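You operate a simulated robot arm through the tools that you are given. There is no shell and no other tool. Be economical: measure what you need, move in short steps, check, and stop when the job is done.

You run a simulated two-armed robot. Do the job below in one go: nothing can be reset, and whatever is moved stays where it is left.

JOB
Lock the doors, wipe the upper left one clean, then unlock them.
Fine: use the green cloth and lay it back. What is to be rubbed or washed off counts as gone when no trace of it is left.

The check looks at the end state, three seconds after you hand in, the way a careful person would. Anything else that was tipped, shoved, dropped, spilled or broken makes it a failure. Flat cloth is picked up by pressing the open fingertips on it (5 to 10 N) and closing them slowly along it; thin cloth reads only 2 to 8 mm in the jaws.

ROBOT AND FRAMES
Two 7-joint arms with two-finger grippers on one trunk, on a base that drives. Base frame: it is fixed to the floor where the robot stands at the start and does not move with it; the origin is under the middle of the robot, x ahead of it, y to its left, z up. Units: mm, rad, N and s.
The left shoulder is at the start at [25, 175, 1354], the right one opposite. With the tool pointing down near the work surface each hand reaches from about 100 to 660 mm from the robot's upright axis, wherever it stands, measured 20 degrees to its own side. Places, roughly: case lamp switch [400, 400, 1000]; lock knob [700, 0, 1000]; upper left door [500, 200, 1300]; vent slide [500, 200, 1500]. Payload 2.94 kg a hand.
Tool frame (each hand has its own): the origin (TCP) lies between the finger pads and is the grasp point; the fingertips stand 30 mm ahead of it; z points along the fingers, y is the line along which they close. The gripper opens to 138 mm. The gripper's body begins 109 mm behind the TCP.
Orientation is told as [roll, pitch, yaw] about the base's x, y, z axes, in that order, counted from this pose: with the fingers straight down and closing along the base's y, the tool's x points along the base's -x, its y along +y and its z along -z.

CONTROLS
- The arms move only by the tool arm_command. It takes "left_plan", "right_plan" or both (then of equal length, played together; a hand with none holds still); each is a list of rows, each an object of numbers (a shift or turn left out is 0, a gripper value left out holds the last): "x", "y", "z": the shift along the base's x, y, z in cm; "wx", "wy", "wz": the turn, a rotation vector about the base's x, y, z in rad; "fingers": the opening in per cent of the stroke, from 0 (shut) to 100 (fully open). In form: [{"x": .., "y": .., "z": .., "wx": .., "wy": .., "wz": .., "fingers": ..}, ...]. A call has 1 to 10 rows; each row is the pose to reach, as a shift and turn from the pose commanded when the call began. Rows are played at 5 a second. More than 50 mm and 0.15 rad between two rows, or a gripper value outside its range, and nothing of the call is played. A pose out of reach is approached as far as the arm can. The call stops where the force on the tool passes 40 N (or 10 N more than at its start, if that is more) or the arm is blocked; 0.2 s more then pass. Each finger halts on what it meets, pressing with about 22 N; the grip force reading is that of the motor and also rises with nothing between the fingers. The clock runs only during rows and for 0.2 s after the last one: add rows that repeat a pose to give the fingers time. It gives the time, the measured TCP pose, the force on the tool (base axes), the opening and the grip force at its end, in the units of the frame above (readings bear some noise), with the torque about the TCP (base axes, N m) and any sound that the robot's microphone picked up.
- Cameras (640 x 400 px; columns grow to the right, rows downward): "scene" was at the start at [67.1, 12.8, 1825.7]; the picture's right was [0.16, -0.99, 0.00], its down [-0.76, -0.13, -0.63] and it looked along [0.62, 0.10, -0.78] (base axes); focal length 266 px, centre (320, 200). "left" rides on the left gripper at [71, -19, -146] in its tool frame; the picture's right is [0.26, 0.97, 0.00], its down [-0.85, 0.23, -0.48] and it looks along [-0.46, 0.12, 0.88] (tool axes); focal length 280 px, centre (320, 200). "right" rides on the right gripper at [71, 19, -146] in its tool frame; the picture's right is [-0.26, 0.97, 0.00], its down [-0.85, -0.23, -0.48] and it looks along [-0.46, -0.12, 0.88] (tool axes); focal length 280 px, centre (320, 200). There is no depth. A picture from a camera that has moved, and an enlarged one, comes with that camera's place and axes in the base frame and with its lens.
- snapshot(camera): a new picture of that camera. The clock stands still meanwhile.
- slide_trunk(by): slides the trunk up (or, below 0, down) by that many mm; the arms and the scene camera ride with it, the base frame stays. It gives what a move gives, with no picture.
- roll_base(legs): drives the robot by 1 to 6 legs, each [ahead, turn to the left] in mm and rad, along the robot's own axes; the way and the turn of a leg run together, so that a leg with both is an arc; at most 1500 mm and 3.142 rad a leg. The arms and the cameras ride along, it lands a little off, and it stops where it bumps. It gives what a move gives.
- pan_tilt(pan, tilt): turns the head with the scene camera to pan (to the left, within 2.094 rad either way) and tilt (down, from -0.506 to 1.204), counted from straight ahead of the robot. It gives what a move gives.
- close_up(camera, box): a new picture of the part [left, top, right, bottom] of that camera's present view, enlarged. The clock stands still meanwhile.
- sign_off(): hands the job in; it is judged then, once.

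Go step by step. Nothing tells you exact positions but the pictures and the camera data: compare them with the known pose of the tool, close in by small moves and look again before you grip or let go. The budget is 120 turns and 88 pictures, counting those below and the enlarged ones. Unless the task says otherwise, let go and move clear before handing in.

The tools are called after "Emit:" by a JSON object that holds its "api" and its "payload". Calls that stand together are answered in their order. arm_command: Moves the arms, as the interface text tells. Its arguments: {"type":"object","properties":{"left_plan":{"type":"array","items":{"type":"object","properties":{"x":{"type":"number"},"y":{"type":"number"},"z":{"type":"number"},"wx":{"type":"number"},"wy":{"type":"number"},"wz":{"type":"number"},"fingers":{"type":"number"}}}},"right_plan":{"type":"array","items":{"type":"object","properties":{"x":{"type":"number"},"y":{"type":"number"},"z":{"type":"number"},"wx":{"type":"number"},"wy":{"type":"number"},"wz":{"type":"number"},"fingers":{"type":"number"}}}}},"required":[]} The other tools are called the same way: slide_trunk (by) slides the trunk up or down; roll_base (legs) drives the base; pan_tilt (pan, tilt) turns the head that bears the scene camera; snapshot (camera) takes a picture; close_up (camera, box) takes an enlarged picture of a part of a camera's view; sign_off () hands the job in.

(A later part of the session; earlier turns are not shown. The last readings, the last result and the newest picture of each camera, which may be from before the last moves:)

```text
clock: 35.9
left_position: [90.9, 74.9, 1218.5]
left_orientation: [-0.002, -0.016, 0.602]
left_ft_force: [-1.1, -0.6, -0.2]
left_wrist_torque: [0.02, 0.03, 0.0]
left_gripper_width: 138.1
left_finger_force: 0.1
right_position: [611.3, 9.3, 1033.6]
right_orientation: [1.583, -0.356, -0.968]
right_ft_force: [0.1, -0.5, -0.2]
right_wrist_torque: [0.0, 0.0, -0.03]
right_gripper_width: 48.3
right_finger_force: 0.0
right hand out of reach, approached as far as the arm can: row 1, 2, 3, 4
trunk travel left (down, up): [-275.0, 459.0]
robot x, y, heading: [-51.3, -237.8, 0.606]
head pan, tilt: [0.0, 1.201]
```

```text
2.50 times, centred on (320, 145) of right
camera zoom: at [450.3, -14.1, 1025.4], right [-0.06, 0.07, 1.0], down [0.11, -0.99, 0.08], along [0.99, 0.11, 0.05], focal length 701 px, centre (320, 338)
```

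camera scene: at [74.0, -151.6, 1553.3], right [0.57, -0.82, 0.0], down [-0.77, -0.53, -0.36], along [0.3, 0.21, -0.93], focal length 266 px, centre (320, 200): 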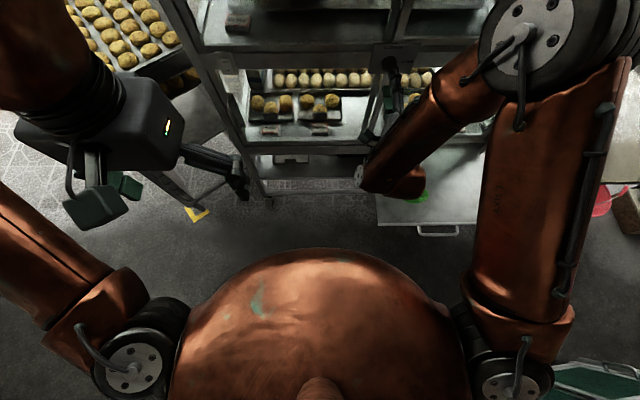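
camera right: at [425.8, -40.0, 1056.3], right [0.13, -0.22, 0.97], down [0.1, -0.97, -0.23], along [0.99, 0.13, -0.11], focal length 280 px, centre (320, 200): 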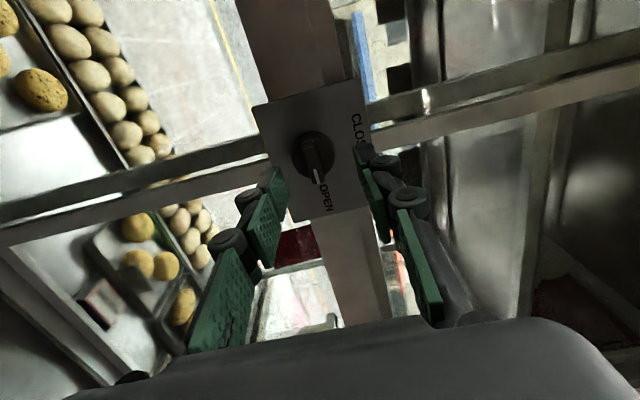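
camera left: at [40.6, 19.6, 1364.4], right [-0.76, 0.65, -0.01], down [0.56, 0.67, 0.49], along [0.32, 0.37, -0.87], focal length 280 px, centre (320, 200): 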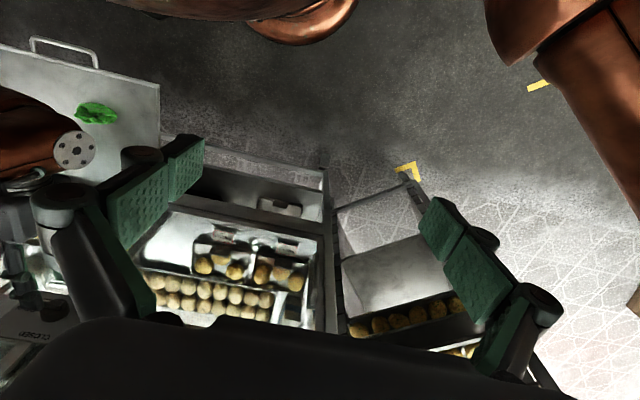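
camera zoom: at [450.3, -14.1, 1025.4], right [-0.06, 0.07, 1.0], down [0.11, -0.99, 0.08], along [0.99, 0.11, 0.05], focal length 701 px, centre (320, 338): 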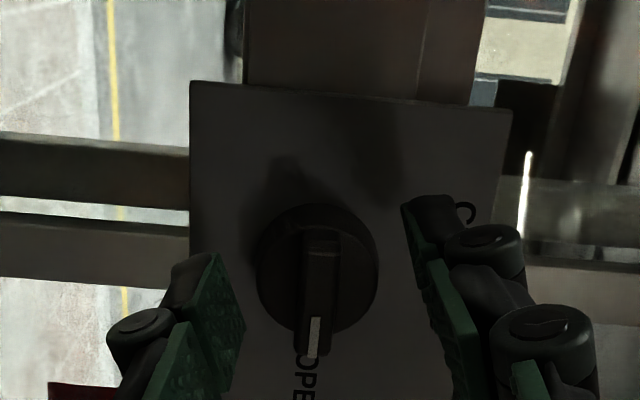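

The limit is lateral. I shift the base about 35 mm to the right by a back-turn-forward-turn jog so the knob comes inside the hand's range.

Emit:
{"api": "roll_base", "payload": {"legs": [[-150, 0], [0, -0.23], [146, 0], [0, 0.23]]}}

Emit:
{"api": "arm_command", "payload": {"right_plan": [{"x": 0}, {"x": 0}]}}

Emit:
{"api": "close_up", "payload": {"camera": "right", "box": [200, 40, 440, 190]}}

```text
clock: 39.9
left_position: [103.4, 44.8, 1219.0]
left_orientation: [-0.001, -0.01, 0.607]
left_ft_force: [0.5, -0.1, -0.9]
left_wrist_torque: [-0.05, 0.02, 0.0]
left_gripper_width: 138.1
left_finger_force: 0.0
right_position: [624.5, -21.7, 1033.2]
right_orientation: [1.577, -0.354, -0.966]
right_ft_force: [0.3, -0.1, 0.5]
right_wrist_torque: [0.03, -0.03, -0.05]
right_gripper_width: 48.2
right_finger_force: 0.1
trunk travel left (down, up): [-275.0, 459.0]
robot x, y, heading: [-37.4, -265.3, 0.606]
head pan, tilt: [0.0, 1.201]
```

```text
clock: 40.5
left_position: [102.2, 44.6, 1218.9]
left_orientation: [-0.002, -0.013, 0.607]
left_ft_force: [-0.3, -0.1, 0.3]
left_wrist_torque: [0.01, -0.04, -0.02]
left_gripper_width: 137.9
left_finger_force: 0.1
right_position: [621.9, -23.3, 1033.2]
right_orientation: [1.58, -0.357, -0.968]
right_ft_force: [0.3, 1.1, 0.7]
right_wrist_torque: [-0.01, 0.01, 0.0]
right_gripper_width: 48.4
right_finger_force: 0.0
trunk travel left (down, up): [-275.0, 459.0]
robot x, y, heading: [-36.1, -266.3, 0.606]
head pan, tilt: [0.0, 1.201]
```

```text
2.67 times, centred on (320, 115) of right
camera zoom: at [461.9, -45.8, 1025.3], right [-0.06, 0.07, 1.0], down [0.11, -0.99, 0.07], along [0.99, 0.11, 0.05], focal length 748 px, centre (320, 427)
```

zoom: 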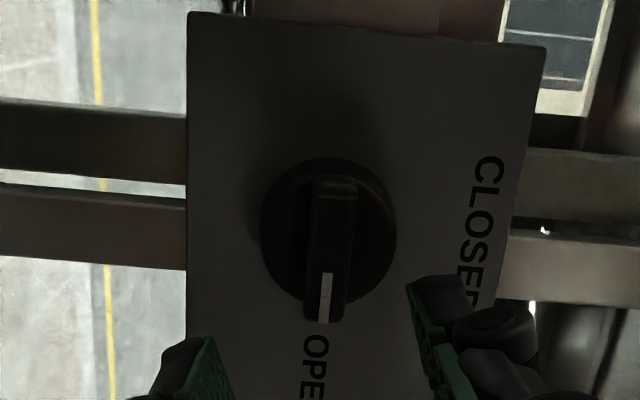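

Now the knob is 17 mm left, ~55 mm ahead. I move in 30 mm with that correction.

Emit:
{"api": "arm_command", "payload": {"right_plan": [{"x": -0.5, "y": 0.8, "z": 0.1}, {"x": 0.5, "y": 2.2, "z": 0.1}, {"x": 1.5, "y": 3.1, "z": 0.1}, {"x": 1.5, "y": 3.1, "z": 0.1}]}}

Emit:
{"api": "close_up", "payload": {"camera": "right", "box": [200, 60, 440, 210]}}

```text
clock: 41.5
left_position: [102.3, 43.7, 1219.2]
left_orientation: [0.0, -0.013, 0.606]
left_ft_force: [0.1, -0.9, 0.8]
left_wrist_torque: [0.0, 0.01, -0.04]
left_gripper_width: 137.8
left_finger_force: 0.1
right_position: [638.2, 7.9, 1033.5]
right_orientation: [1.582, -0.354, -0.966]
right_ft_force: [-0.5, 0.1, 0.3]
right_wrist_torque: [-0.02, -0.02, 0.0]
right_gripper_width: 48.1
right_finger_force: 0.0
trunk travel left (down, up): [-275.0, 459.0]
robot x, y, heading: [-35.1, -267.5, 0.605]
head pan, tilt: [0.0, 1.201]
```

```text
2.67 times, centred on (320, 135) of right
camera zoom: at [477.8, -14.5, 1026.3], right [-0.06, 0.07, 1.0], down [0.11, -0.99, 0.07], along [0.99, 0.11, 0.05], focal length 748 px, centre (320, 373)
```

zoom: 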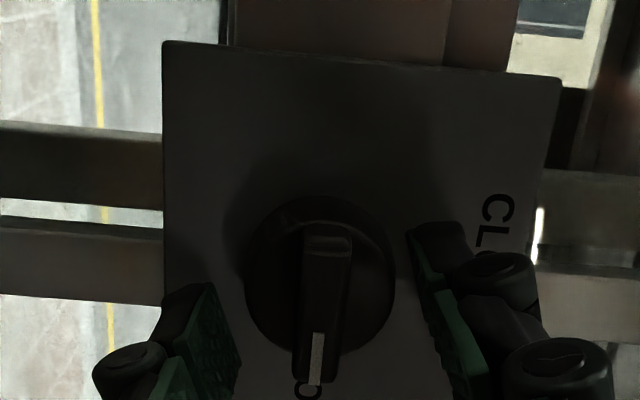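

Aligned well. I advance 20 mm more and look again.

Emit:
{"api": "arm_command", "payload": {"right_plan": [{"x": 0.8, "y": 0.6}, {"x": 1.6, "y": 1.1}, {"x": 1.6, "y": 1.1}]}}

Emit:
{"api": "close_up", "payload": {"camera": "right", "box": [200, 80, 440, 230]}}

Emit:
{"api": "close_up", "payload": {"camera": "scene", "box": [340, 20, 460, 95]}}

```text
clock: 42.1
left_position: [97.4, 40.2, 1221.5]
left_orientation: [-0.001, -0.02, 0.602]
left_ft_force: [0.1, -0.8, -0.3]
left_wrist_torque: [0.01, -0.03, 0.05]
left_gripper_width: 137.8
left_finger_force: 0.2
right_position: [646.9, 15.4, 1034.9]
right_orientation: [1.576, -0.355, -0.962]
right_ft_force: [-25.5, -15.0, 12.0]
right_wrist_torque: [0.07, -0.07, 0.08]
right_gripper_width: 38.3
right_finger_force: 20.3
trunk travel left (down, up): [-275.0, 459.0]
robot x, y, heading: [-39.5, -267.7, 0.6]
head pan, tilt: [0.0, 1.201]
stopped in row 3 (right hand): the force on the tool passed its limit at 46 N (the readings are from after the stop); the commanded pose is now the measured one
```

```text
2.67 times, centred on (320, 155) of right
camera zoom: at [485.5, -8.1, 1027.6], right [-0.05, 0.07, 1.0], down [0.11, -0.99, 0.08], along [0.99, 0.12, 0.05], focal length 748 px, centre (320, 320)
```

zoom: 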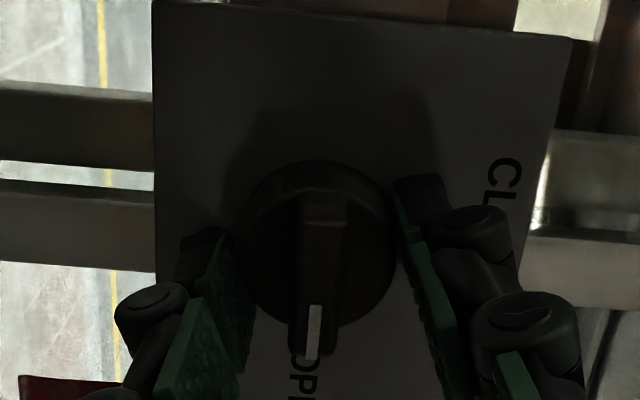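

```text
5.33 times, centred on (400, 58) of scene
camera zoom: at [80.2, -187.4, 1554.2], right [0.57, -0.82, 0.0], down [-0.77, -0.53, -0.37], along [0.3, 0.21, -0.93], focal length 1416 px, centre (-107, 960)
```

zoom: 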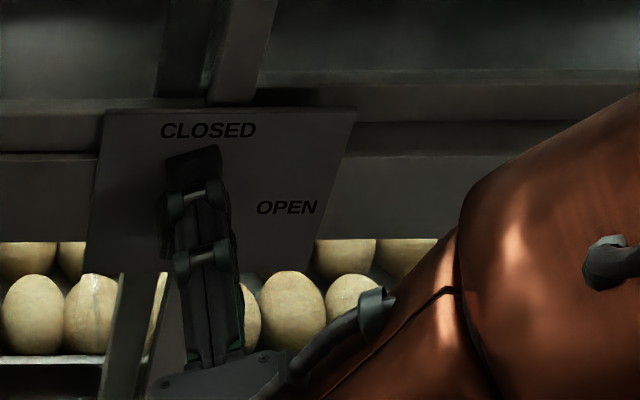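

The fingertips touched the plate around the knob. I back off 5 mm and close.

Emit:
{"api": "arm_command", "payload": {"right_plan": [{"x": -0.4, "y": -0.3}, {"x": -0.4, "y": -0.3, "fingers": 20}, {"x": -0.4, "y": -0.3, "fingers": 5}, {"x": -0.4, "y": -0.3, "fingers": 0}, {"x": -0.4, "y": -0.3, "fingers": 0}]}}

Emit:
{"api": "close_up", "payload": {"camera": "right", "box": [200, 80, 440, 230]}}

```text
clock: 43.4
left_position: [98.9, 42.7, 1220.4]
left_orientation: [-0.001, -0.015, 0.605]
left_ft_force: [-0.9, -0.5, 0.2]
left_wrist_torque: [-0.04, 0.01, -0.02]
left_gripper_width: 137.8
left_finger_force: 0.0
right_position: [645.9, 15.5, 1035.0]
right_orientation: [1.58, -0.356, -0.964]
right_ft_force: [-0.4, 4.2, 24.1]
right_wrist_torque: [0.39, -0.23, 0.45]
right_gripper_width: 36.7
right_finger_force: 45.0
trunk travel left (down, up): [-275.0, 459.0]
robot x, y, heading: [-37.9, -271.0, 0.608]
head pan, tilt: [0.0, 1.201]
```

```text
2.67 times, centred on (320, 155) of right
camera zoom: at [484.9, -7.7, 1027.4], right [-0.06, 0.07, 1.0], down [0.11, -0.99, 0.07], along [0.99, 0.12, 0.05], focal length 748 px, centre (320, 320)
```

zoom: 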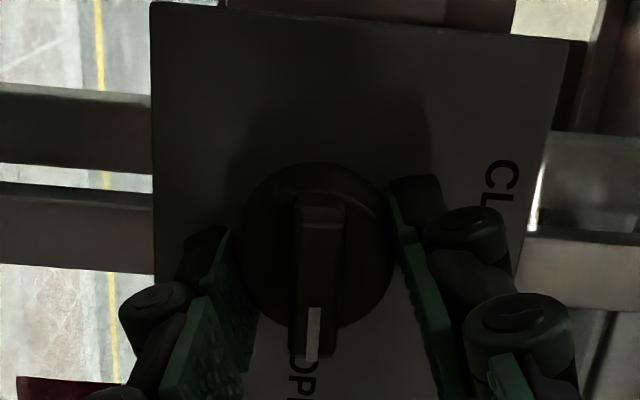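

The fingers hold the knob's round base (37 mm). A grip on the bar is more positive, so I open, back off 15 mm, rise 2 mm, and close on the bar.

Emit:
{"api": "arm_command", "payload": {"right_plan": [{"fingers": 35}, {"fingers": 35, "z": 0.2}, {"x": -0.6, "y": -0.4, "z": 0.2}, {"x": -1.2, "y": -0.8, "z": 0.2}, {"x": -1.2, "y": -0.8, "z": 0.2, "fingers": 15}, {"x": -1.2, "y": -0.8, "z": 0.2, "fingers": 5}, {"x": -1.2, "y": -0.8, "z": 0.2, "fingers": 0}, {"x": -1.2, "y": -0.8, "z": 0.2, "fingers": 0}]}}

Emit:
{"api": "close_up", "payload": {"camera": "right", "box": [200, 80, 440, 230]}}

```text
clock: 45.1
left_position: [100.5, 44.3, 1220.4]
left_orientation: [-0.003, -0.015, 0.604]
left_ft_force: [-0.6, -0.6, 0.4]
left_wrist_torque: [0.02, 0.03, 0.03]
left_gripper_width: 138.0
left_finger_force: 0.0
right_position: [633.5, 6.5, 1034.9]
right_orientation: [1.574, -0.353, -0.963]
right_ft_force: [1.3, 4.8, 18.8]
right_wrist_torque: [0.42, -0.34, 0.33]
right_gripper_width: 35.4
right_finger_force: 45.3
trunk travel left (down, up): [-275.0, 459.0]
robot x, y, heading: [-37.6, -270.6, 0.609]
head pan, tilt: [0.0, 1.201]
```

```text
2.67 times, centred on (320, 155) of right
camera zoom: at [473.1, -16.0, 1028.1], right [-0.05, 0.07, 1.0], down [0.11, -0.99, 0.08], along [0.99, 0.11, 0.05], focal length 748 px, centre (320, 320)
```

zoom: 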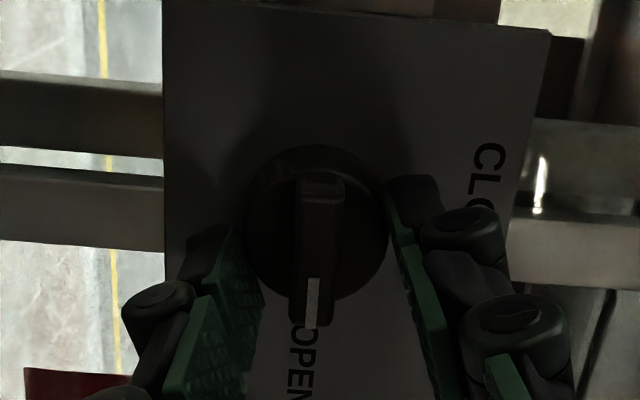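

It still grips the round base firmly (35 mm, 45 N). That should do to turn it; I relieve the vertical load and begin turning counter-clockwise.

Emit:
{"api": "arm_command", "payload": {"right_plan": [{"z": 0.4}, {"z": 0.4, "wx": -0.123, "wy": -0.086}, {"z": 0.4, "wx": -0.246, "wy": -0.171}, {"z": 0.4, "wx": -0.369, "wy": -0.257}, {"z": 0.4, "wx": -0.369, "wy": -0.257}]}}

Emit:
{"api": "close_up", "payload": {"camera": "right", "box": [200, 80, 440, 230]}}

```text
clock: 46.4
left_position: [100.5, 45.1, 1218.5]
left_orientation: [-0.004, -0.015, 0.604]
left_ft_force: [0.9, 0.0, 0.5]
left_wrist_torque: [0.05, 0.02, -0.02]
left_gripper_width: 137.9
left_finger_force: 0.1
right_position: [633.1, 9.5, 1036.9]
right_orientation: [1.572, -0.807, -0.96]
right_ft_force: [-3.8, 9.3, 12.0]
right_wrist_torque: [0.25, -0.16, 0.49]
right_gripper_width: 35.4
right_finger_force: 44.9
trunk travel left (down, up): [-275.0, 459.0]
robot x, y, heading: [-35.5, -270.2, 0.605]
head pan, tilt: [0.0, 1.201]
```

```text
2.67 times, centred on (320, 155) of right
camera zoom: at [478.2, -23.8, 999.2], right [-0.3, 0.42, 0.86], down [0.04, -0.89, 0.45], along [0.95, 0.17, 0.24], focal length 748 px, centre (320, 320)
```

zoom: 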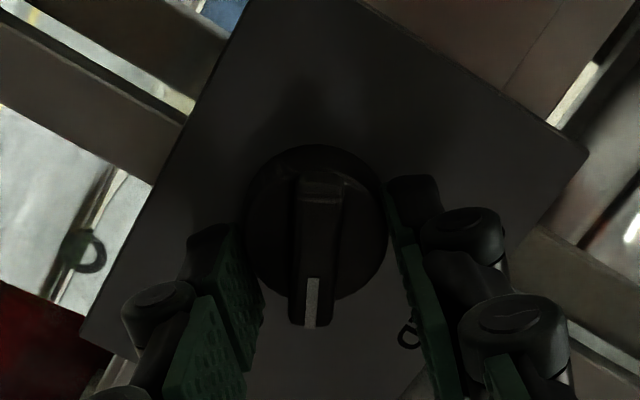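

The knob turns with the gripper. I continue the remaining 1.12 rad.

Emit:
{"api": "arm_command", "payload": {"right_plan": [{"wx": -0.119, "wy": -0.083}, {"wx": -0.239, "wy": -0.166}, {"wx": -0.358, "wy": -0.249}, {"wx": -0.478, "wy": -0.332}, {"wx": -0.597, "wy": -0.415}, {"wx": -0.717, "wy": -0.498}, {"wx": -0.82, "wy": -0.571}, {"wx": -0.922, "wy": -0.642}, {"wx": -0.922, "wy": -0.642}]}}

Emit:
{"api": "close_up", "payload": {"camera": "right", "box": [200, 80, 440, 230]}}

```text
clock: 48.4
left_position: [98.5, 46.3, 1219.6]
left_orientation: [-0.004, -0.016, 0.603]
left_ft_force: [0.2, 0.3, 0.3]
left_wrist_torque: [0.04, 0.01, 0.0]
left_gripper_width: 138.2
left_finger_force: 0.0
right_position: [630.5, 13.9, 1038.2]
right_orientation: [-1.573, -1.211, 2.189]
right_ft_force: [-18.3, 18.7, 9.9]
right_wrist_torque: [0.6, 0.29, 0.79]
right_gripper_width: 35.4
right_finger_force: 45.4
trunk travel left (down, up): [-275.0, 459.0]
robot x, y, heading: [-37.3, -267.7, 0.607]
head pan, tilt: [0.0, 1.201]
```

```text
2.67 times, centred on (320, 155) of right
camera zoom: at [516.2, -78.0, 964.6], right [-0.57, 0.81, -0.09], down [-0.44, -0.21, 0.88], along [0.69, 0.54, 0.47], focal length 748 px, centre (320, 320)
```

zoom: 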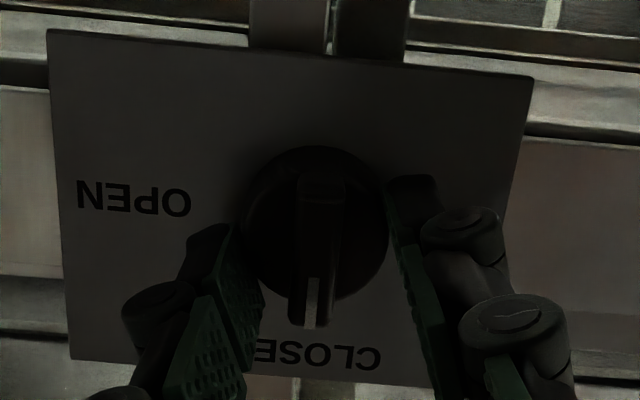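

The pointer now aims at CLOSED. I release and back away, then check.

Emit:
{"api": "arm_command", "payload": {"right_plan": [{"fingers": 20}, {"fingers": 35}, {"fingers": 40}, {"x": -2, "y": -1.4}, {"x": -5, "y": -3.5}, {"x": -8, "y": -5.6}]}}

Emit:
{"api": "close_up", "payload": {"camera": "right", "box": [224, 50, 416, 170]}}

```text
clock: 49.8
left_position: [100.5, 43.9, 1219.4]
left_orientation: [-0.001, -0.015, 0.604]
left_ft_force: [0.1, -0.3, 0.2]
left_wrist_torque: [-0.02, -0.01, 0.0]
left_gripper_width: 138.1
left_finger_force: 0.0
right_position: [554.7, -49.5, 1036.2]
right_orientation: [-1.569, -1.214, 2.175]
right_ft_force: [-0.3, -0.8, 0.6]
right_wrist_torque: [0.02, -0.01, -0.02]
right_gripper_width: 55.2
right_finger_force: 0.0
trunk travel left (down, up): [-275.0, 459.0]
robot x, y, heading: [-39.1, -268.0, 0.604]
head pan, tilt: [0.0, 1.201]
```

```text
3.33 times, centred on (320, 110) of right
camera zoom: at [439.2, -138.2, 963.0], right [-0.57, 0.82, -0.09], down [-0.44, -0.2, 0.88], along [0.7, 0.54, 0.47], focal length 935 px, centre (320, 500)
```

zoom: 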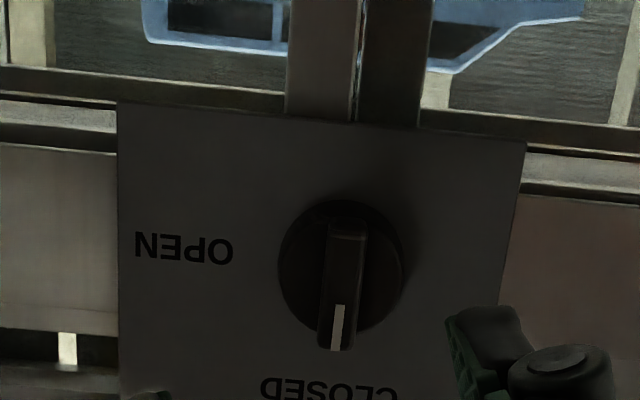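

The lock reads CLOSED. Now I look at the upper left door from straight ahead for the dirt.

Emit:
{"api": "pan_tilt", "payload": {"pan": 0.2, "tilt": 0.4}}

Emit:
{"api": "snapshot", "payload": {"camera": "scene"}}

```text
clock: 50.9
left_position: [101.0, 45.4, 1219.8]
left_orientation: [-0.002, -0.015, 0.605]
left_ft_force: [0.1, -0.5, -0.2]
left_wrist_torque: [-0.01, 0.0, 0.03]
left_gripper_width: 138.2
left_finger_force: 0.2
right_position: [555.4, -50.0, 1036.1]
right_orientation: [-1.57, -1.213, 2.175]
right_ft_force: [-0.2, -0.2, -0.2]
right_wrist_torque: [0.0, 0.0, 0.03]
right_gripper_width: 55.3
right_finger_force: 0.1
trunk travel left (down, up): [-275.0, 459.0]
robot x, y, heading: [-37.7, -272.2, 0.605]
head pan, tilt: [0.201, 0.4]
```

```text
42 pictures are left
camera scene: at [103.7, -148.9, 1615.9], right [0.72, -0.69, 0.0], down [-0.27, -0.28, -0.92], along [0.64, 0.66, -0.39], focal length 266 px, centre (320, 200)
```

scene: 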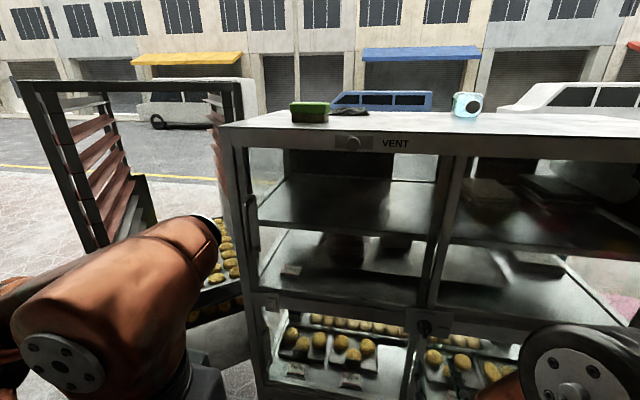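

Emit:
{"api": "close_up", "payload": {"camera": "scene", "box": [230, 125, 454, 325]}}

Emit:
{"api": "snapshot", "payload": {"camera": "left"}}

```text
2.00 times, centred on (342, 225) of scene
camera zoom: at [103.7, -148.9, 1615.9], right [0.72, -0.69, 0.0], down [-0.27, -0.28, -0.92], along [0.64, 0.66, -0.39], focal length 531 px, centre (276, 150)
```

zoom: 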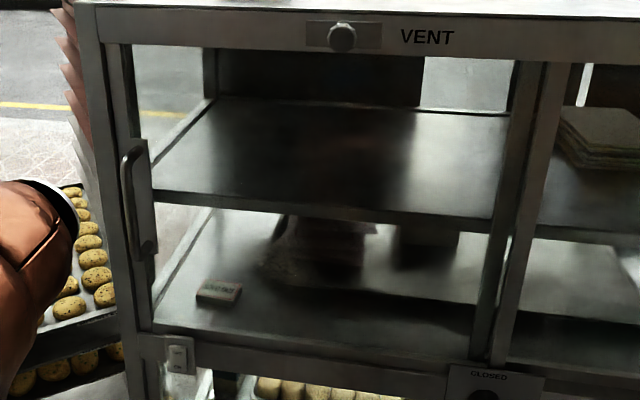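

```text
40 pictures are left
camera left: at [52.2, -12.6, 1364.3], right [-0.76, 0.65, -0.01], down [0.56, 0.67, 0.49], along [0.32, 0.37, -0.87], focal length 280 px, centre (320, 200)
```

left: 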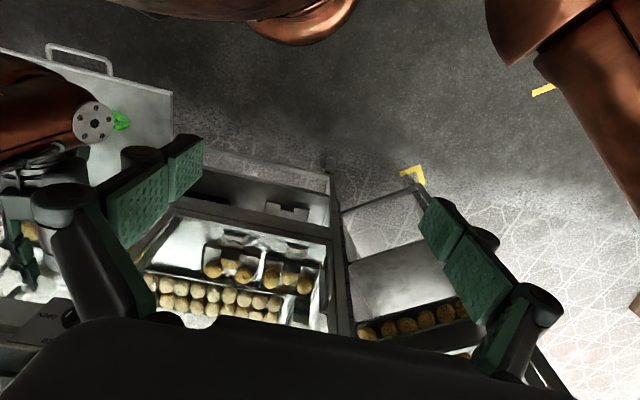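

There is a mottled blotch around the middle of the lower part of the pane. I zoom on it, and also on the cloth via the left camera.

Emit:
{"api": "close_up", "payload": {"camera": "scene", "box": [300, 200, 436, 285]}}

Emit:
{"api": "close_up", "payload": {"camera": "scene", "box": [270, 145, 446, 255]}}

```text
4.71 times, centred on (368, 242) of scene
camera zoom: at [103.7, -148.9, 1615.9], right [0.72, -0.69, 0.0], down [-0.27, -0.28, -0.92], along [0.64, 0.66, -0.39], focal length 1249 px, centre (94, 0)
```

zoom: 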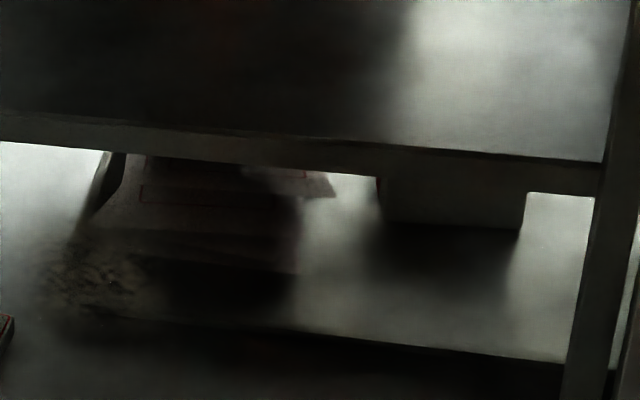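

```text
3.64 times, centred on (358, 200) of scene
camera zoom: at [103.7, -148.9, 1615.9], right [0.72, -0.69, 0.0], down [-0.27, -0.28, -0.92], along [0.64, 0.66, -0.39], focal length 966 px, centre (182, 200)
```

zoom: 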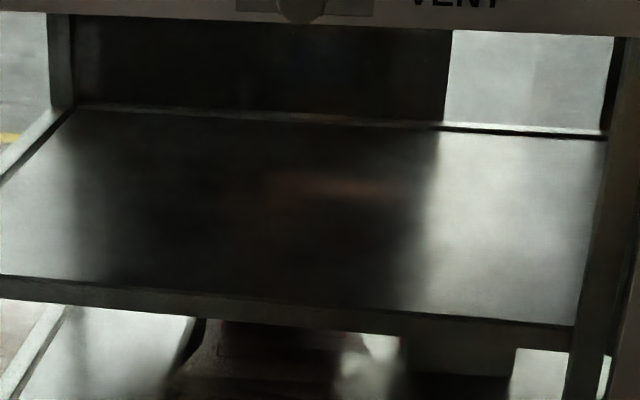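

The smudge is on the pane at roughly (508, 270, 1215), about 290 mm left of the knob. Now I bring the right tool back to pointing down above the cloth.

Emit:
{"api": "arm_command", "payload": {"right_plan": [{"x": -1, "y": -3.5, "wx": 0.096, "wy": 0.066}, {"x": -2, "y": -7, "wx": 0.192, "wy": 0.133}, {"x": -2, "y": -9, "wx": 0.288, "wy": 0.199}, {"x": -2, "y": -9, "wx": 0.288, "wy": 0.199}]}}

Emit:
{"api": "arm_command", "payload": {"right_plan": [{"y": -1, "wx": -0.084, "wy": 0.121}, {"y": -2, "wx": -0.168, "wy": 0.242}, {"y": -3, "wx": -0.252, "wy": 0.363}, {"y": -4, "wx": -0.336, "wy": 0.484}, {"y": -5, "wx": -0.42, "wy": 0.605}, {"y": -6, "wx": -0.504, "wy": 0.726}, {"y": -7, "wx": -0.588, "wy": 0.847}, {"x": 1, "y": -8, "wx": -0.672, "wy": 0.968}, {"x": 2, "y": -9, "wx": -0.756, "wy": 1.089}, {"x": 3, "y": -9, "wx": -0.84, "wy": 1.21}]}}

Emit:
{"api": "arm_command", "payload": {"right_plan": [{"wx": -0.054, "wy": 0.081}, {"wx": -0.054, "wy": 0.081}]}}

```text
clock: 51.9
left_position: [101.4, 44.9, 1218.3]
left_orientation: [-0.002, -0.012, 0.605]
left_ft_force: [0.9, -0.1, 0.2]
left_wrist_torque: [0.04, 0.0, 0.05]
left_gripper_width: 138.3
left_finger_force: 0.0
right_position: [544.0, -90.1, 1016.0]
right_orientation: [-1.712, -1.565, 2.317]
right_ft_force: [-0.6, 0.2, -0.4]
right_wrist_torque: [0.03, 0.01, 0.05]
right_gripper_width: 55.1
right_finger_force: 0.1
right hand out of reach, approached as far as the arm can: row 2, 3, 4
trunk travel left (down, up): [-275.0, 459.0]
robot x, y, heading: [-36.4, -264.4, 0.605]
head pan, tilt: [0.201, 0.4]
```

```text
clock: 54.1
left_position: [103.7, 44.1, 1218.5]
left_orientation: [-0.001, -0.011, 0.605]
left_ft_force: [-0.1, 0.4, 0.3]
left_wrist_torque: [-0.03, 0.01, 0.02]
left_gripper_width: 138.1
left_finger_force: 0.0
right_position: [575.0, -181.1, 1015.3]
right_orientation: [0.0, -0.096, 0.614]
right_ft_force: [0.1, 0.2, -0.4]
right_wrist_torque: [-0.01, -0.03, -0.02]
right_gripper_width: 55.3
right_finger_force: 0.1
right hand out of reach, approached as far as the arm can: row 1, 2, 3
trunk travel left (down, up): [-275.0, 459.0]
robot x, y, heading: [-38.7, -271.0, 0.608]
head pan, tilt: [0.201, 0.4]
```

```text
clock: 54.7
left_position: [100.7, 43.9, 1219.6]
left_orientation: [-0.003, -0.014, 0.604]
left_ft_force: [0.0, -1.0, 0.2]
left_wrist_torque: [0.02, -0.09, 0.02]
left_gripper_width: 137.7
left_finger_force: 0.0
right_position: [573.5, -180.8, 1016.6]
right_orientation: [0.003, -0.001, 0.614]
right_ft_force: [0.0, -0.4, 1.0]
right_wrist_torque: [-0.01, -0.05, -0.03]
right_gripper_width: 55.4
right_finger_force: 0.0
trunk travel left (down, up): [-275.0, 459.0]
robot x, y, heading: [-36.8, -272.9, 0.607]
head pan, tilt: [0.201, 0.4]
```

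Tool is down above the shelf. I lower the trunk 200 mm and look at the cloth.

Emit:
{"api": "slide_trunk", "payload": {"by": -200}}

Emit:
{"api": "snapshot", "payload": {"camera": "right"}}

```text
clock: 56.9
left_position: [100.6, 42.4, 1019.5]
left_orientation: [-0.001, -0.016, 0.604]
left_ft_force: [-0.5, 0.0, -0.5]
left_wrist_torque: [0.02, -0.03, 0.01]
left_gripper_width: 137.9
left_finger_force: 0.0
right_position: [573.6, -180.6, 815.7]
right_orientation: [0.001, 0.0, 0.614]
right_ft_force: [1.0, 0.2, 0.1]
right_wrist_torque: [-0.01, -0.01, 0.01]
right_gripper_width: 55.3
right_finger_force: 0.1
trunk travel left (down, up): [-75.0, 659.0]
robot x, y, heading: [-37.1, -268.3, 0.604]
head pan, tilt: [0.201, 0.4]
```

```text
37 pictures are left
camera right: at [506.5, -206.3, 961.8], right [-0.34, 0.94, 0.0], down [0.83, 0.3, 0.48], along [0.45, 0.17, -0.88], focal length 280 px, centre (320, 200)
```

right: 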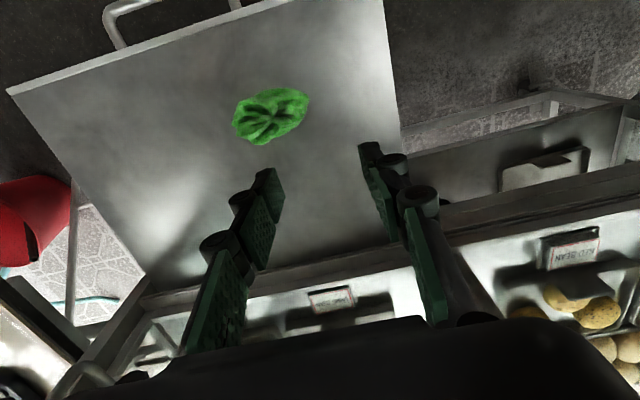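

Cloth at about (587, -233), shelf near z 640. I move above it and lower to z≈700.

Emit:
{"api": "arm_command", "payload": {"right_plan": [{"x": 0.6, "y": -2.6, "z": -3}, {"x": 1.3, "y": -5.2, "z": -6}, {"x": 1.3, "y": -5.2, "z": -10}, {"x": 1.3, "y": -5.2, "z": -11}, {"x": 1.3, "y": -5.2, "z": -11}]}}

Emit:
{"api": "snapshot", "payload": {"camera": "right"}}

```text
clock: 58.0
left_position: [102.0, 44.5, 1018.7]
left_orientation: [-0.002, -0.016, 0.604]
left_ft_force: [-0.6, -0.9, 0.1]
left_wrist_torque: [0.02, 0.04, -0.02]
left_gripper_width: 138.0
left_finger_force: 0.0
right_position: [588.8, -230.3, 705.8]
right_orientation: [0.001, 0.001, 0.613]
right_ft_force: [0.0, 0.7, -0.3]
right_wrist_torque: [0.02, -0.02, 0.01]
right_gripper_width: 55.1
right_finger_force: 0.0
trunk travel left (down, up): [-75.0, 659.0]
robot x, y, heading: [-38.8, -267.0, 0.602]
head pan, tilt: [0.201, 0.4]
```

```text
36 pictures are left
camera right: at [519.8, -257.1, 851.0], right [-0.34, 0.94, 0.0], down [0.83, 0.3, 0.48], along [0.45, 0.16, -0.88], focal length 280 px, centre (320, 200)
```

right: 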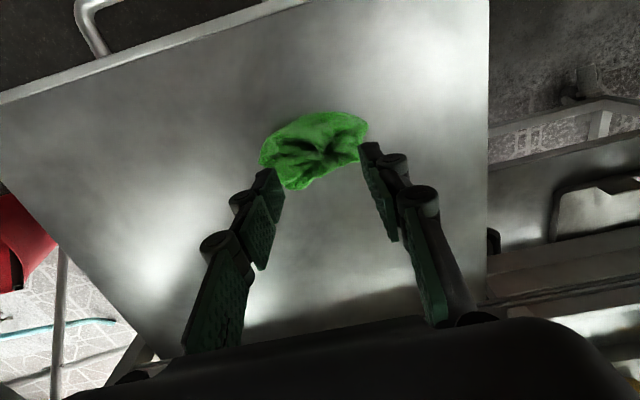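

I center (−4, −9 mm) and lower carefully in small steps.

Emit:
{"api": "arm_command", "payload": {"right_plan": [{"x": -0.4, "y": -0.9, "z": -1.0}, {"x": -0.4, "y": -0.9, "z": -1.8}, {"x": -0.4, "y": -0.9, "z": -2.3}, {"x": -0.4, "y": -0.9, "z": -2.3}]}}

Emit:
{"api": "close_up", "payload": {"camera": "right", "box": [200, 80, 440, 230]}}

```text
clock: 58.9
left_position: [100.5, 43.0, 1019.7]
left_orientation: [-0.005, -0.018, 0.604]
left_ft_force: [-0.1, -0.3, -0.8]
left_wrist_torque: [0.04, 0.03, 0.03]
left_gripper_width: 137.9
left_finger_force: 0.1
right_position: [584.2, -240.8, 691.7]
right_orientation: [0.0, -0.014, 0.612]
right_ft_force: [0.4, -8.2, 28.8]
right_wrist_torque: [-0.41, -0.03, 0.05]
right_gripper_width: 50.6
right_finger_force: 17.4
trunk travel left (down, up): [-75.0, 659.0]
robot x, y, heading: [-36.8, -269.5, 0.606]
head pan, tilt: [0.201, 0.4]
stopped in row 4 (right hand): the force on the tool passed its limit at 44 N (the readings are from after the stop); the commanded pose is now the measured one
```

```text
2.67 times, centred on (320, 155) of right
camera zoom: at [514.7, -267.0, 835.9], right [-0.34, 0.94, 0.0], down [0.82, 0.29, 0.49], along [0.46, 0.17, -0.87], focal length 748 px, centre (320, 320)
```

zoom: 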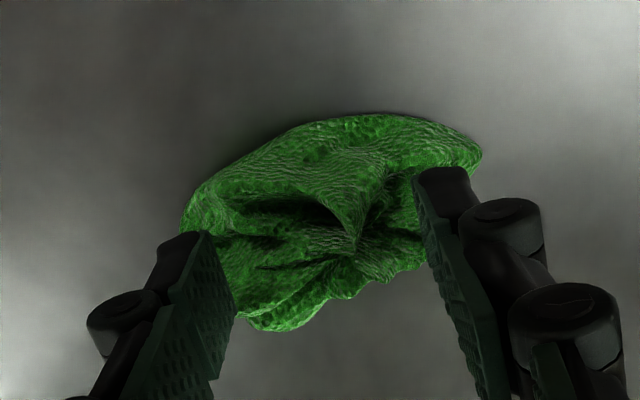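

Contact came at z≈692 (shelf ~660). I lift 8 mm, shift 8 mm toward the cloth's middle, and lower gently to a light press.

Emit:
{"api": "arm_command", "payload": {"right_plan": [{"z": 0.8}, {"x": -0.7, "y": -0.5, "z": 0.8}, {"x": -0.7, "y": -0.5, "z": 0.5}, {"x": -0.7, "y": -0.5, "z": 0.3}, {"x": -0.7, "y": -0.5, "z": 0.3}]}}

```text
clock: 60.1
left_position: [101.2, 44.5, 1020.1]
left_orientation: [-0.002, -0.017, 0.604]
left_ft_force: [0.1, 0.0, 0.3]
left_wrist_torque: [-0.02, 0.02, -0.01]
left_gripper_width: 138.0
left_finger_force: 0.0
right_position: [578.2, -245.3, 689.7]
right_orientation: [0.001, -0.008, 0.613]
right_ft_force: [-1.7, -1.9, 13.9]
right_wrist_torque: [-0.16, -0.09, 0.0]
right_gripper_width: 56.5
right_finger_force: 1.0
trunk travel left (down, up): [-75.0, 659.0]
robot x, y, heading: [-37.8, -270.0, 0.603]
head pan, tilt: [0.201, 0.4]
```

Press is 14 N; I ease 1.5 mm and close slowly.

Emit:
{"api": "arm_command", "payload": {"right_plan": [{"z": 0.15, "fingers": 38}, {"z": 0.15, "fingers": 34}, {"z": 0.15, "fingers": 30}, {"z": 0.15, "fingers": 26}, {"z": 0.15, "fingers": 22}, {"z": 0.15, "fingers": 18}, {"z": 0.15, "fingers": 14}, {"z": 0.15, "fingers": 10}, {"z": 0.15, "fingers": 5}, {"z": 0.15, "fingers": 0}]}}

Emit:
{"api": "close_up", "payload": {"camera": "right", "box": [200, 80, 440, 230]}}

```text
clock: 62.3
left_position: [102.0, 43.5, 1017.8]
left_orientation: [-0.002, -0.013, 0.604]
left_ft_force: [0.3, -0.1, -0.8]
left_wrist_torque: [0.04, -0.01, 0.0]
left_gripper_width: 137.9
left_finger_force: 0.0
right_position: [577.5, -244.1, 690.6]
right_orientation: [0.001, -0.007, 0.612]
right_ft_force: [-0.2, -0.1, 0.6]
right_wrist_torque: [-0.02, 0.03, 0.01]
right_gripper_width: 0.3
right_finger_force: 21.8
trunk travel left (down, up): [-75.0, 659.0]
robot x, y, heading: [-35.8, -267.0, 0.601]
head pan, tilt: [0.201, 0.4]
```

```text
2.67 times, centred on (320, 155) of right
camera zoom: at [509.0, -271.2, 835.5], right [-0.34, 0.94, 0.0], down [0.83, 0.3, 0.48], along [0.45, 0.17, -0.88], focal length 748 px, centre (320, 320)
```

zoom: 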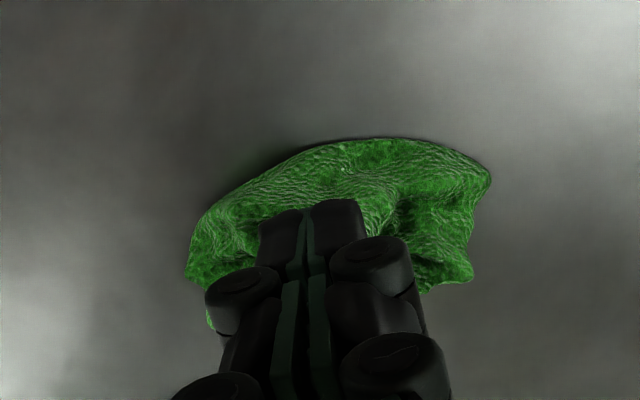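

The jaws closed empty; the tips slid over the cloth. I reopen, recenter, press and lower slightly as they close.

Emit:
{"api": "arm_command", "payload": {"right_plan": [{"z": 1.0}, {"x": -0.7, "y": 0.35, "z": 1.2, "fingers": 20}, {"x": -0.7, "y": 0.35, "z": 1.2, "fingers": 35}, {"x": -0.7, "y": 0.35, "z": 1.0, "fingers": 42}, {"x": -0.7, "y": 0.35, "z": 0.5, "fingers": 42}, {"x": -0.7, "y": 0.35, "z": 0.1, "fingers": 42}, {"x": -0.7, "y": 0.35, "z": -0.1, "fingers": 42}, {"x": -0.7, "y": 0.35, "z": -0.1, "fingers": 42}]}}

```text
clock: 64.1
left_position: [101.9, 43.4, 1019.9]
left_orientation: [-0.001, -0.014, 0.604]
left_ft_force: [-0.3, 0.3, 0.4]
left_wrist_torque: [0.01, 0.03, -0.01]
left_gripper_width: 137.8
left_finger_force: 0.1
right_position: [570.8, -241.8, 690.5]
right_orientation: [0.001, -0.01, 0.613]
right_ft_force: [-1.2, -0.7, 7.3]
right_wrist_torque: [-0.17, -0.18, -0.03]
right_gripper_width: 58.6
right_finger_force: 0.4
trunk travel left (down, up): [-75.0, 659.0]
robot x, y, heading: [-36.1, -268.7, 0.607]
head pan, tilt: [0.201, 0.4]
```

Emit:
{"api": "arm_command", "payload": {"right_plan": [{"z": 0, "fingers": 39}, {"z": -0.05, "fingers": 36}, {"z": -0.1, "fingers": 33}, {"z": -0.1, "fingers": 30}, {"z": -0.15, "fingers": 27}, {"z": -0.15, "fingers": 24}]}}

Emit:
{"api": "close_up", "payload": {"camera": "right", "box": [200, 80, 440, 230]}}

```text
clock: 65.5
left_position: [99.0, 42.9, 1020.4]
left_orientation: [-0.002, -0.017, 0.603]
left_ft_force: [-0.4, -0.6, 0.1]
left_wrist_torque: [0.05, -0.06, 0.01]
left_gripper_width: 138.1
left_finger_force: 0.0
right_position: [569.8, -241.4, 690.8]
right_orientation: [0.001, -0.01, 0.612]
right_ft_force: [5.4, -2.3, 32.0]
right_wrist_torque: [-0.33, -0.53, -0.12]
right_gripper_width: 34.2
right_finger_force: 0.9
trunk travel left (down, up): [-75.0, 659.0]
robot x, y, heading: [-37.2, -269.5, 0.605]
head pan, tilt: [0.201, 0.4]
```

```text
2.67 times, centred on (320, 155) of right
camera zoom: at [500.8, -267.7, 835.3], right [-0.34, 0.94, 0.0], down [0.82, 0.3, 0.48], along [0.45, 0.17, -0.87], focal length 748 px, centre (320, 320)
```

zoom: 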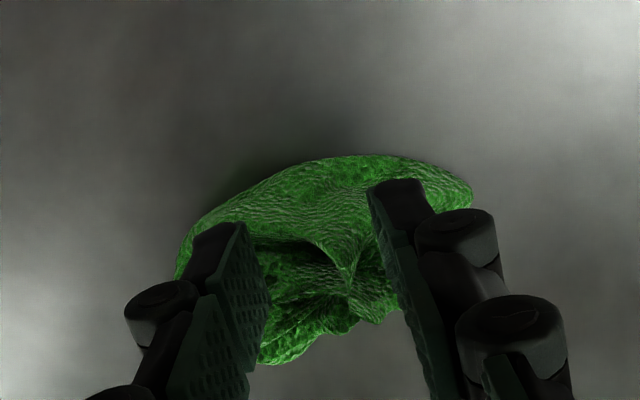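

Fingers are on the cloth. I ease the press a little and continue closing.

Emit:
{"api": "arm_command", "payload": {"right_plan": [{"z": 0.12, "fingers": 22}, {"z": 0.12, "fingers": 19}, {"z": 0.12, "fingers": 16}, {"z": 0.12, "fingers": 13}, {"z": 0.1, "fingers": 10}]}}

```text
clock: 66.7
left_position: [100.3, 43.6, 1018.9]
left_orientation: [-0.001, -0.017, 0.604]
left_ft_force: [-0.4, -0.2, 0.5]
left_wrist_torque: [0.0, 0.02, -0.02]
left_gripper_width: 138.1
left_finger_force: 0.0
right_position: [571.1, -241.8, 689.3]
right_orientation: [0.003, -0.007, 0.613]
right_ft_force: [0.7, -1.8, 20.7]
right_wrist_torque: [-0.05, -0.1, -0.01]
right_gripper_width: 12.1
right_finger_force: 0.2
trunk travel left (down, up): [-75.0, 659.0]
robot x, y, heading: [-36.9, -274.3, 0.605]
head pan, tilt: [0.201, 0.4]
```

Emit:
{"api": "arm_command", "payload": {"right_plan": [{"z": 0.08, "fingers": 7}, {"z": 0.08, "fingers": 4}, {"z": 0.08, "fingers": 0}, {"z": 0.08, "fingers": 0}]}}

Emit:
{"api": "close_up", "payload": {"camera": "right", "box": [200, 80, 440, 230]}}

```text
clock: 67.7
left_position: [101.7, 43.1, 1020.0]
left_orientation: [-0.002, -0.016, 0.604]
left_ft_force: [-0.4, 0.6, -0.5]
left_wrist_torque: [0.02, 0.0, -0.01]
left_gripper_width: 137.9
left_finger_force: 0.0
right_position: [571.3, -241.7, 688.6]
right_orientation: [0.002, -0.006, 0.613]
right_ft_force: [0.3, 0.6, -0.3]
right_wrist_torque: [-0.03, 0.01, 0.01]
right_gripper_width: 0.0
right_finger_force: 22.4
trunk travel left (down, up): [-75.0, 659.0]
robot x, y, heading: [-38.2, -267.8, 0.604]
head pan, tilt: [0.201, 0.4]
```

```text
2.67 times, centred on (320, 155) of right
camera zoom: at [502.3, -267.8, 834.9], right [-0.34, 0.94, 0.0], down [0.83, 0.3, 0.48], along [0.45, 0.17, -0.88], focal length 748 px, centre (320, 320)
```

zoom: 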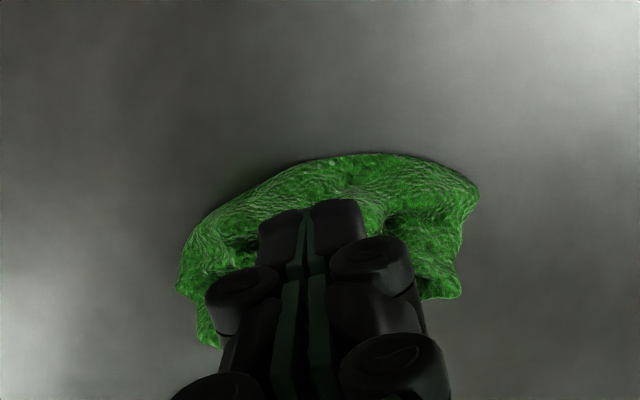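

Missed again, since the press varied too much. I reopen to a smaller gap and keep the press within 5–10 N in small checked steps.

Emit:
{"api": "arm_command", "payload": {"right_plan": [{"z": 1.0}, {"x": -0.2, "y": 0.2, "z": 1.0, "fingers": 15}, {"x": -0.2, "y": 0.2, "z": 1.0, "fingers": 25}, {"x": -0.2, "y": 0.2, "z": 0.6, "fingers": 25}, {"x": -0.2, "y": 0.2, "z": 0.3, "fingers": 25}, {"x": -0.2, "y": 0.2, "z": 0.2, "fingers": 25}, {"x": -0.2, "y": 0.2, "z": 0.2, "fingers": 25}]}}

```text
clock: 69.3
left_position: [101.5, 44.0, 1019.8]
left_orientation: [-0.001, -0.014, 0.604]
left_ft_force: [0.2, 0.4, -0.1]
left_wrist_torque: [-0.04, 0.02, -0.02]
left_gripper_width: 138.1
left_finger_force: 0.0
right_position: [569.3, -238.4, 692.7]
right_orientation: [0.004, -0.005, 0.611]
right_ft_force: [0.1, -0.4, 0.0]
right_wrist_torque: [-0.01, 0.04, 0.04]
right_gripper_width: 34.6
right_finger_force: 0.0
trunk travel left (down, up): [-75.0, 659.0]
robot x, y, heading: [-32.8, -271.2, 0.604]
head pan, tilt: [0.201, 0.4]
```

Emit:
{"api": "arm_command", "payload": {"right_plan": [{"z": -0.1}, {"z": -0.2}, {"z": -0.25}, {"z": -0.25}]}}

```text
clock: 70.3
left_position: [100.8, 43.5, 1020.3]
left_orientation: [-0.001, -0.015, 0.604]
left_ft_force: [0.2, -0.8, 0.3]
left_wrist_torque: [-0.04, -0.01, 0.0]
left_gripper_width: 137.9
left_finger_force: 0.1
right_position: [569.9, -239.6, 691.2]
right_orientation: [0.002, -0.01, 0.614]
right_ft_force: [1.5, -0.9, 16.9]
right_wrist_torque: [-0.1, -0.17, -0.03]
right_gripper_width: 35.0
right_finger_force: 0.5
trunk travel left (down, up): [-75.0, 659.0]
robot x, y, heading: [-39.0, -265.9, 0.607]
head pan, tilt: [0.201, 0.4]
```

Emit:
{"api": "arm_command", "payload": {"right_plan": [{"z": 0.1, "fingers": 23}, {"z": 0.1, "fingers": 20}, {"z": 0.1, "fingers": 17}, {"z": 0.1, "fingers": 14}]}}

```text
clock: 71.3
left_position: [102.5, 43.9, 1019.8]
left_orientation: [-0.002, -0.014, 0.606]
left_ft_force: [0.2, -0.3, 0.0]
left_wrist_torque: [-0.02, 0.01, 0.0]
left_gripper_width: 138.2
left_finger_force: 0.1
right_position: [568.1, -239.4, 690.5]
right_orientation: [0.001, -0.008, 0.612]
right_ft_force: [0.2, -1.4, 7.9]
right_wrist_torque: [-0.06, -0.02, -0.05]
right_gripper_width: 18.7
right_finger_force: 0.1
trunk travel left (down, up): [-75.0, 659.0]
robot x, y, heading: [-39.6, -271.1, 0.605]
head pan, tilt: [0.201, 0.4]
```

Emit:
{"api": "arm_command", "payload": {"right_plan": [{"z": -0.02, "fingers": 12}, {"z": -0.05, "fingers": 9}, {"z": -0.07, "fingers": 7}]}}

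```text
clock: 72.1
left_position: [101.4, 43.3, 1018.9]
left_orientation: [-0.003, -0.014, 0.604]
left_ft_force: [0.2, -0.4, -0.2]
left_wrist_torque: [-0.03, 0.02, 0.02]
left_gripper_width: 138.0
left_finger_force: 0.1
right_position: [569.9, -240.0, 690.5]
right_orientation: [0.003, -0.006, 0.611]
right_ft_force: [-0.7, -1.4, 2.8]
right_wrist_torque: [-0.03, -0.01, 0.01]
right_gripper_width: 9.7
right_finger_force: 0.0
trunk travel left (down, up): [-75.0, 659.0]
robot x, y, heading: [-35.2, -270.6, 0.603]
head pan, tilt: [0.201, 0.4]
```

Emit:
{"api": "arm_command", "payload": {"right_plan": [{"z": -0.1, "fingers": 6}, {"z": -0.15, "fingers": 4}, {"z": -0.2, "fingers": 2}, {"z": -0.2, "fingers": 0}, {"z": -0.2, "fingers": 0}]}}

Emit:
{"api": "close_up", "payload": {"camera": "right", "box": [200, 80, 440, 230]}}

```text
clock: 73.3
left_position: [102.5, 45.0, 1019.6]
left_orientation: [-0.003, -0.016, 0.605]
left_ft_force: [-0.5, 0.3, 0.2]
left_wrist_torque: [0.03, 0.02, 0.02]
left_gripper_width: 138.1
left_finger_force: 0.0
right_position: [567.4, -239.1, 688.6]
right_orientation: [0.002, -0.007, 0.611]
right_ft_force: [-0.4, -0.3, 5.1]
right_wrist_torque: [0.01, -0.04, 0.0]
right_gripper_width: 6.1
right_finger_force: 22.3
trunk travel left (down, up): [-75.0, 659.0]
robot x, y, heading: [-38.1, -272.0, 0.604]
head pan, tilt: [0.201, 0.4]
```

```text
2.67 times, centred on (320, 155) of right
camera zoom: at [499.9, -266.0, 833.2], right [-0.34, 0.94, 0.0], down [0.82, 0.3, 0.48], along [0.45, 0.17, -0.88], focal length 748 px, centre (320, 320)
```

zoom: 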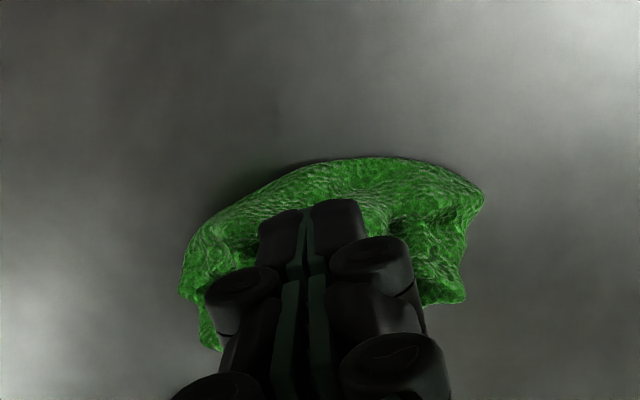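

The jaws read 6 mm: cloth gripped. I lift and check.

Emit:
{"api": "arm_command", "payload": {"right_plan": [{"z": 2}, {"z": 5}, {"z": 9}, {"z": 13}, {"z": 13}]}}

Emit:
{"api": "close_up", "payload": {"camera": "right", "box": [200, 80, 440, 230]}}

```text
clock: 74.5
left_position: [102.7, 43.1, 1018.3]
left_orientation: [-0.002, -0.013, 0.603]
left_ft_force: [-1.3, 0.2, 0.6]
left_wrist_torque: [0.0, 0.03, -0.02]
left_gripper_width: 137.8
left_finger_force: 0.0
right_position: [570.0, -240.4, 815.9]
right_orientation: [0.003, -0.005, 0.612]
right_ft_force: [0.3, -0.4, 0.5]
right_wrist_torque: [0.0, -0.05, 0.02]
right_gripper_width: 0.0
right_finger_force: 21.5
trunk travel left (down, up): [-75.0, 659.0]
robot x, y, heading: [-36.9, -266.4, 0.6]
head pan, tilt: [0.201, 0.4]
```

```text
2.67 times, centred on (320, 155) of right
camera zoom: at [501.0, -266.0, 963.2], right [-0.34, 0.94, 0.0], down [0.83, 0.3, 0.48], along [0.45, 0.17, -0.88], focal length 748 px, centre (320, 320)
```

zoom: 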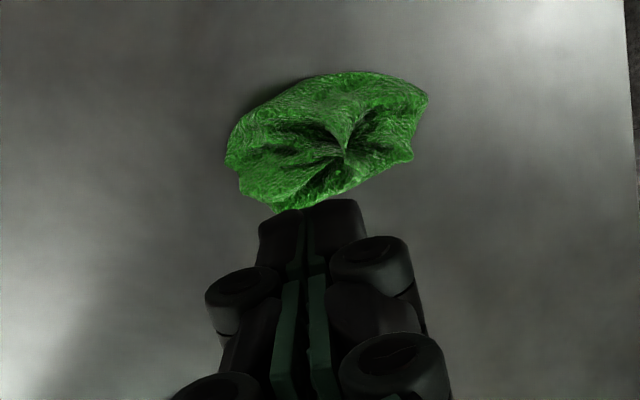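

The grip was too shallow and slipped. The cloth's middle is about 8 mm further toward the case; I recenter and repeat with a steadier press.

Emit:
{"api": "arm_command", "payload": {"right_plan": [{"x": 0.6, "y": 0.5, "z": -4, "fingers": 15}, {"x": 0.6, "y": 0.5, "z": -8, "fingers": 28}, {"x": 0.6, "y": 0.5, "z": -11, "fingers": 28}, {"x": 0.6, "y": 0.5, "z": -12.2, "fingers": 28}, {"x": 0.6, "y": 0.5, "z": -12.5, "fingers": 28}, {"x": 0.6, "y": 0.5, "z": -12.6, "fingers": 28}, {"x": 0.6, "y": 0.5, "z": -12.6, "fingers": 28}]}}

Emit:
{"api": "close_up", "payload": {"camera": "right", "box": [200, 80, 440, 230]}}

```text
clock: 76.1
left_position: [102.7, 43.8, 1017.7]
left_orientation: [-0.002, -0.014, 0.604]
left_ft_force: [0.3, 0.5, 0.2]
left_wrist_torque: [-0.02, -0.01, 0.0]
left_gripper_width: 138.0
left_finger_force: 0.1
right_position: [574.2, -234.3, 692.1]
right_orientation: [0.003, -0.008, 0.613]
right_ft_force: [0.2, -0.3, 0.3]
right_wrist_torque: [-0.04, 0.02, -0.02]
right_gripper_width: 38.8
right_finger_force: 0.1
trunk travel left (down, up): [-75.0, 659.0]
robot x, y, heading: [-29.6, -268.8, 0.6]
head pan, tilt: [0.201, 0.4]
```

```text
2.67 times, centred on (320, 155) of right
camera zoom: at [506.3, -260.5, 837.1], right [-0.34, 0.94, 0.0], down [0.82, 0.3, 0.48], along [0.45, 0.17, -0.88], focal length 748 px, centre (320, 320)
```

zoom: 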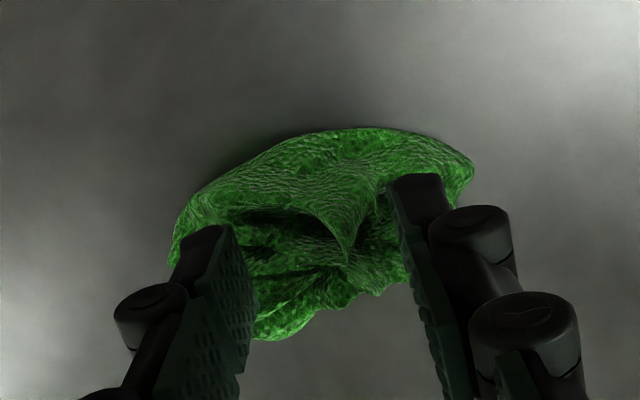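

Well centered now. I lower to a light press.

Emit:
{"api": "arm_command", "payload": {"right_plan": [{"x": -0.2, "y": -0.1, "z": -0.1}, {"x": -0.2, "y": -0.1, "z": -0.2}, {"x": -0.2, "y": -0.1, "z": -0.2}]}}

```text
clock: 76.9
left_position: [101.8, 41.9, 1019.3]
left_orientation: [-0.003, -0.015, 0.604]
left_ft_force: [0.4, -0.8, 0.1]
left_wrist_torque: [0.02, 0.0, 0.0]
left_gripper_width: 138.0
left_finger_force: 0.0
right_position: [573.6, -234.0, 690.9]
right_orientation: [0.002, -0.012, 0.612]
right_ft_force: [4.4, 1.6, 14.1]
right_wrist_torque: [-0.02, -0.15, 0.04]
right_gripper_width: 39.1
right_finger_force: 0.5
trunk travel left (down, up): [-75.0, 659.0]
robot x, y, heading: [-37.9, -267.4, 0.605]
head pan, tilt: [0.201, 0.4]
```

Emit:
{"api": "arm_command", "payload": {"right_plan": [{"z": 0.05, "fingers": 25}, {"z": 0.05, "fingers": 22}, {"z": 0.03, "fingers": 19}, {"z": 0.0, "fingers": 16}, {"z": 0.0, "fingers": 13}]}}

```text
clock: 78.1
left_position: [100.6, 43.1, 1019.7]
left_orientation: [-0.001, -0.013, 0.604]
left_ft_force: [0.2, 0.7, -0.2]
left_wrist_torque: [0.0, 0.0, 0.0]
left_gripper_width: 137.9
left_finger_force: 0.0
right_position: [572.7, -235.8, 690.2]
right_orientation: [0.004, -0.007, 0.611]
right_ft_force: [-0.5, -1.8, 12.5]
right_wrist_torque: [-0.06, -0.02, -0.02]
right_gripper_width: 16.7
right_finger_force: 0.1
trunk travel left (down, up): [-75.0, 659.0]
robot x, y, heading: [-36.4, -273.5, 0.596]
head pan, tilt: [0.201, 0.4]
```

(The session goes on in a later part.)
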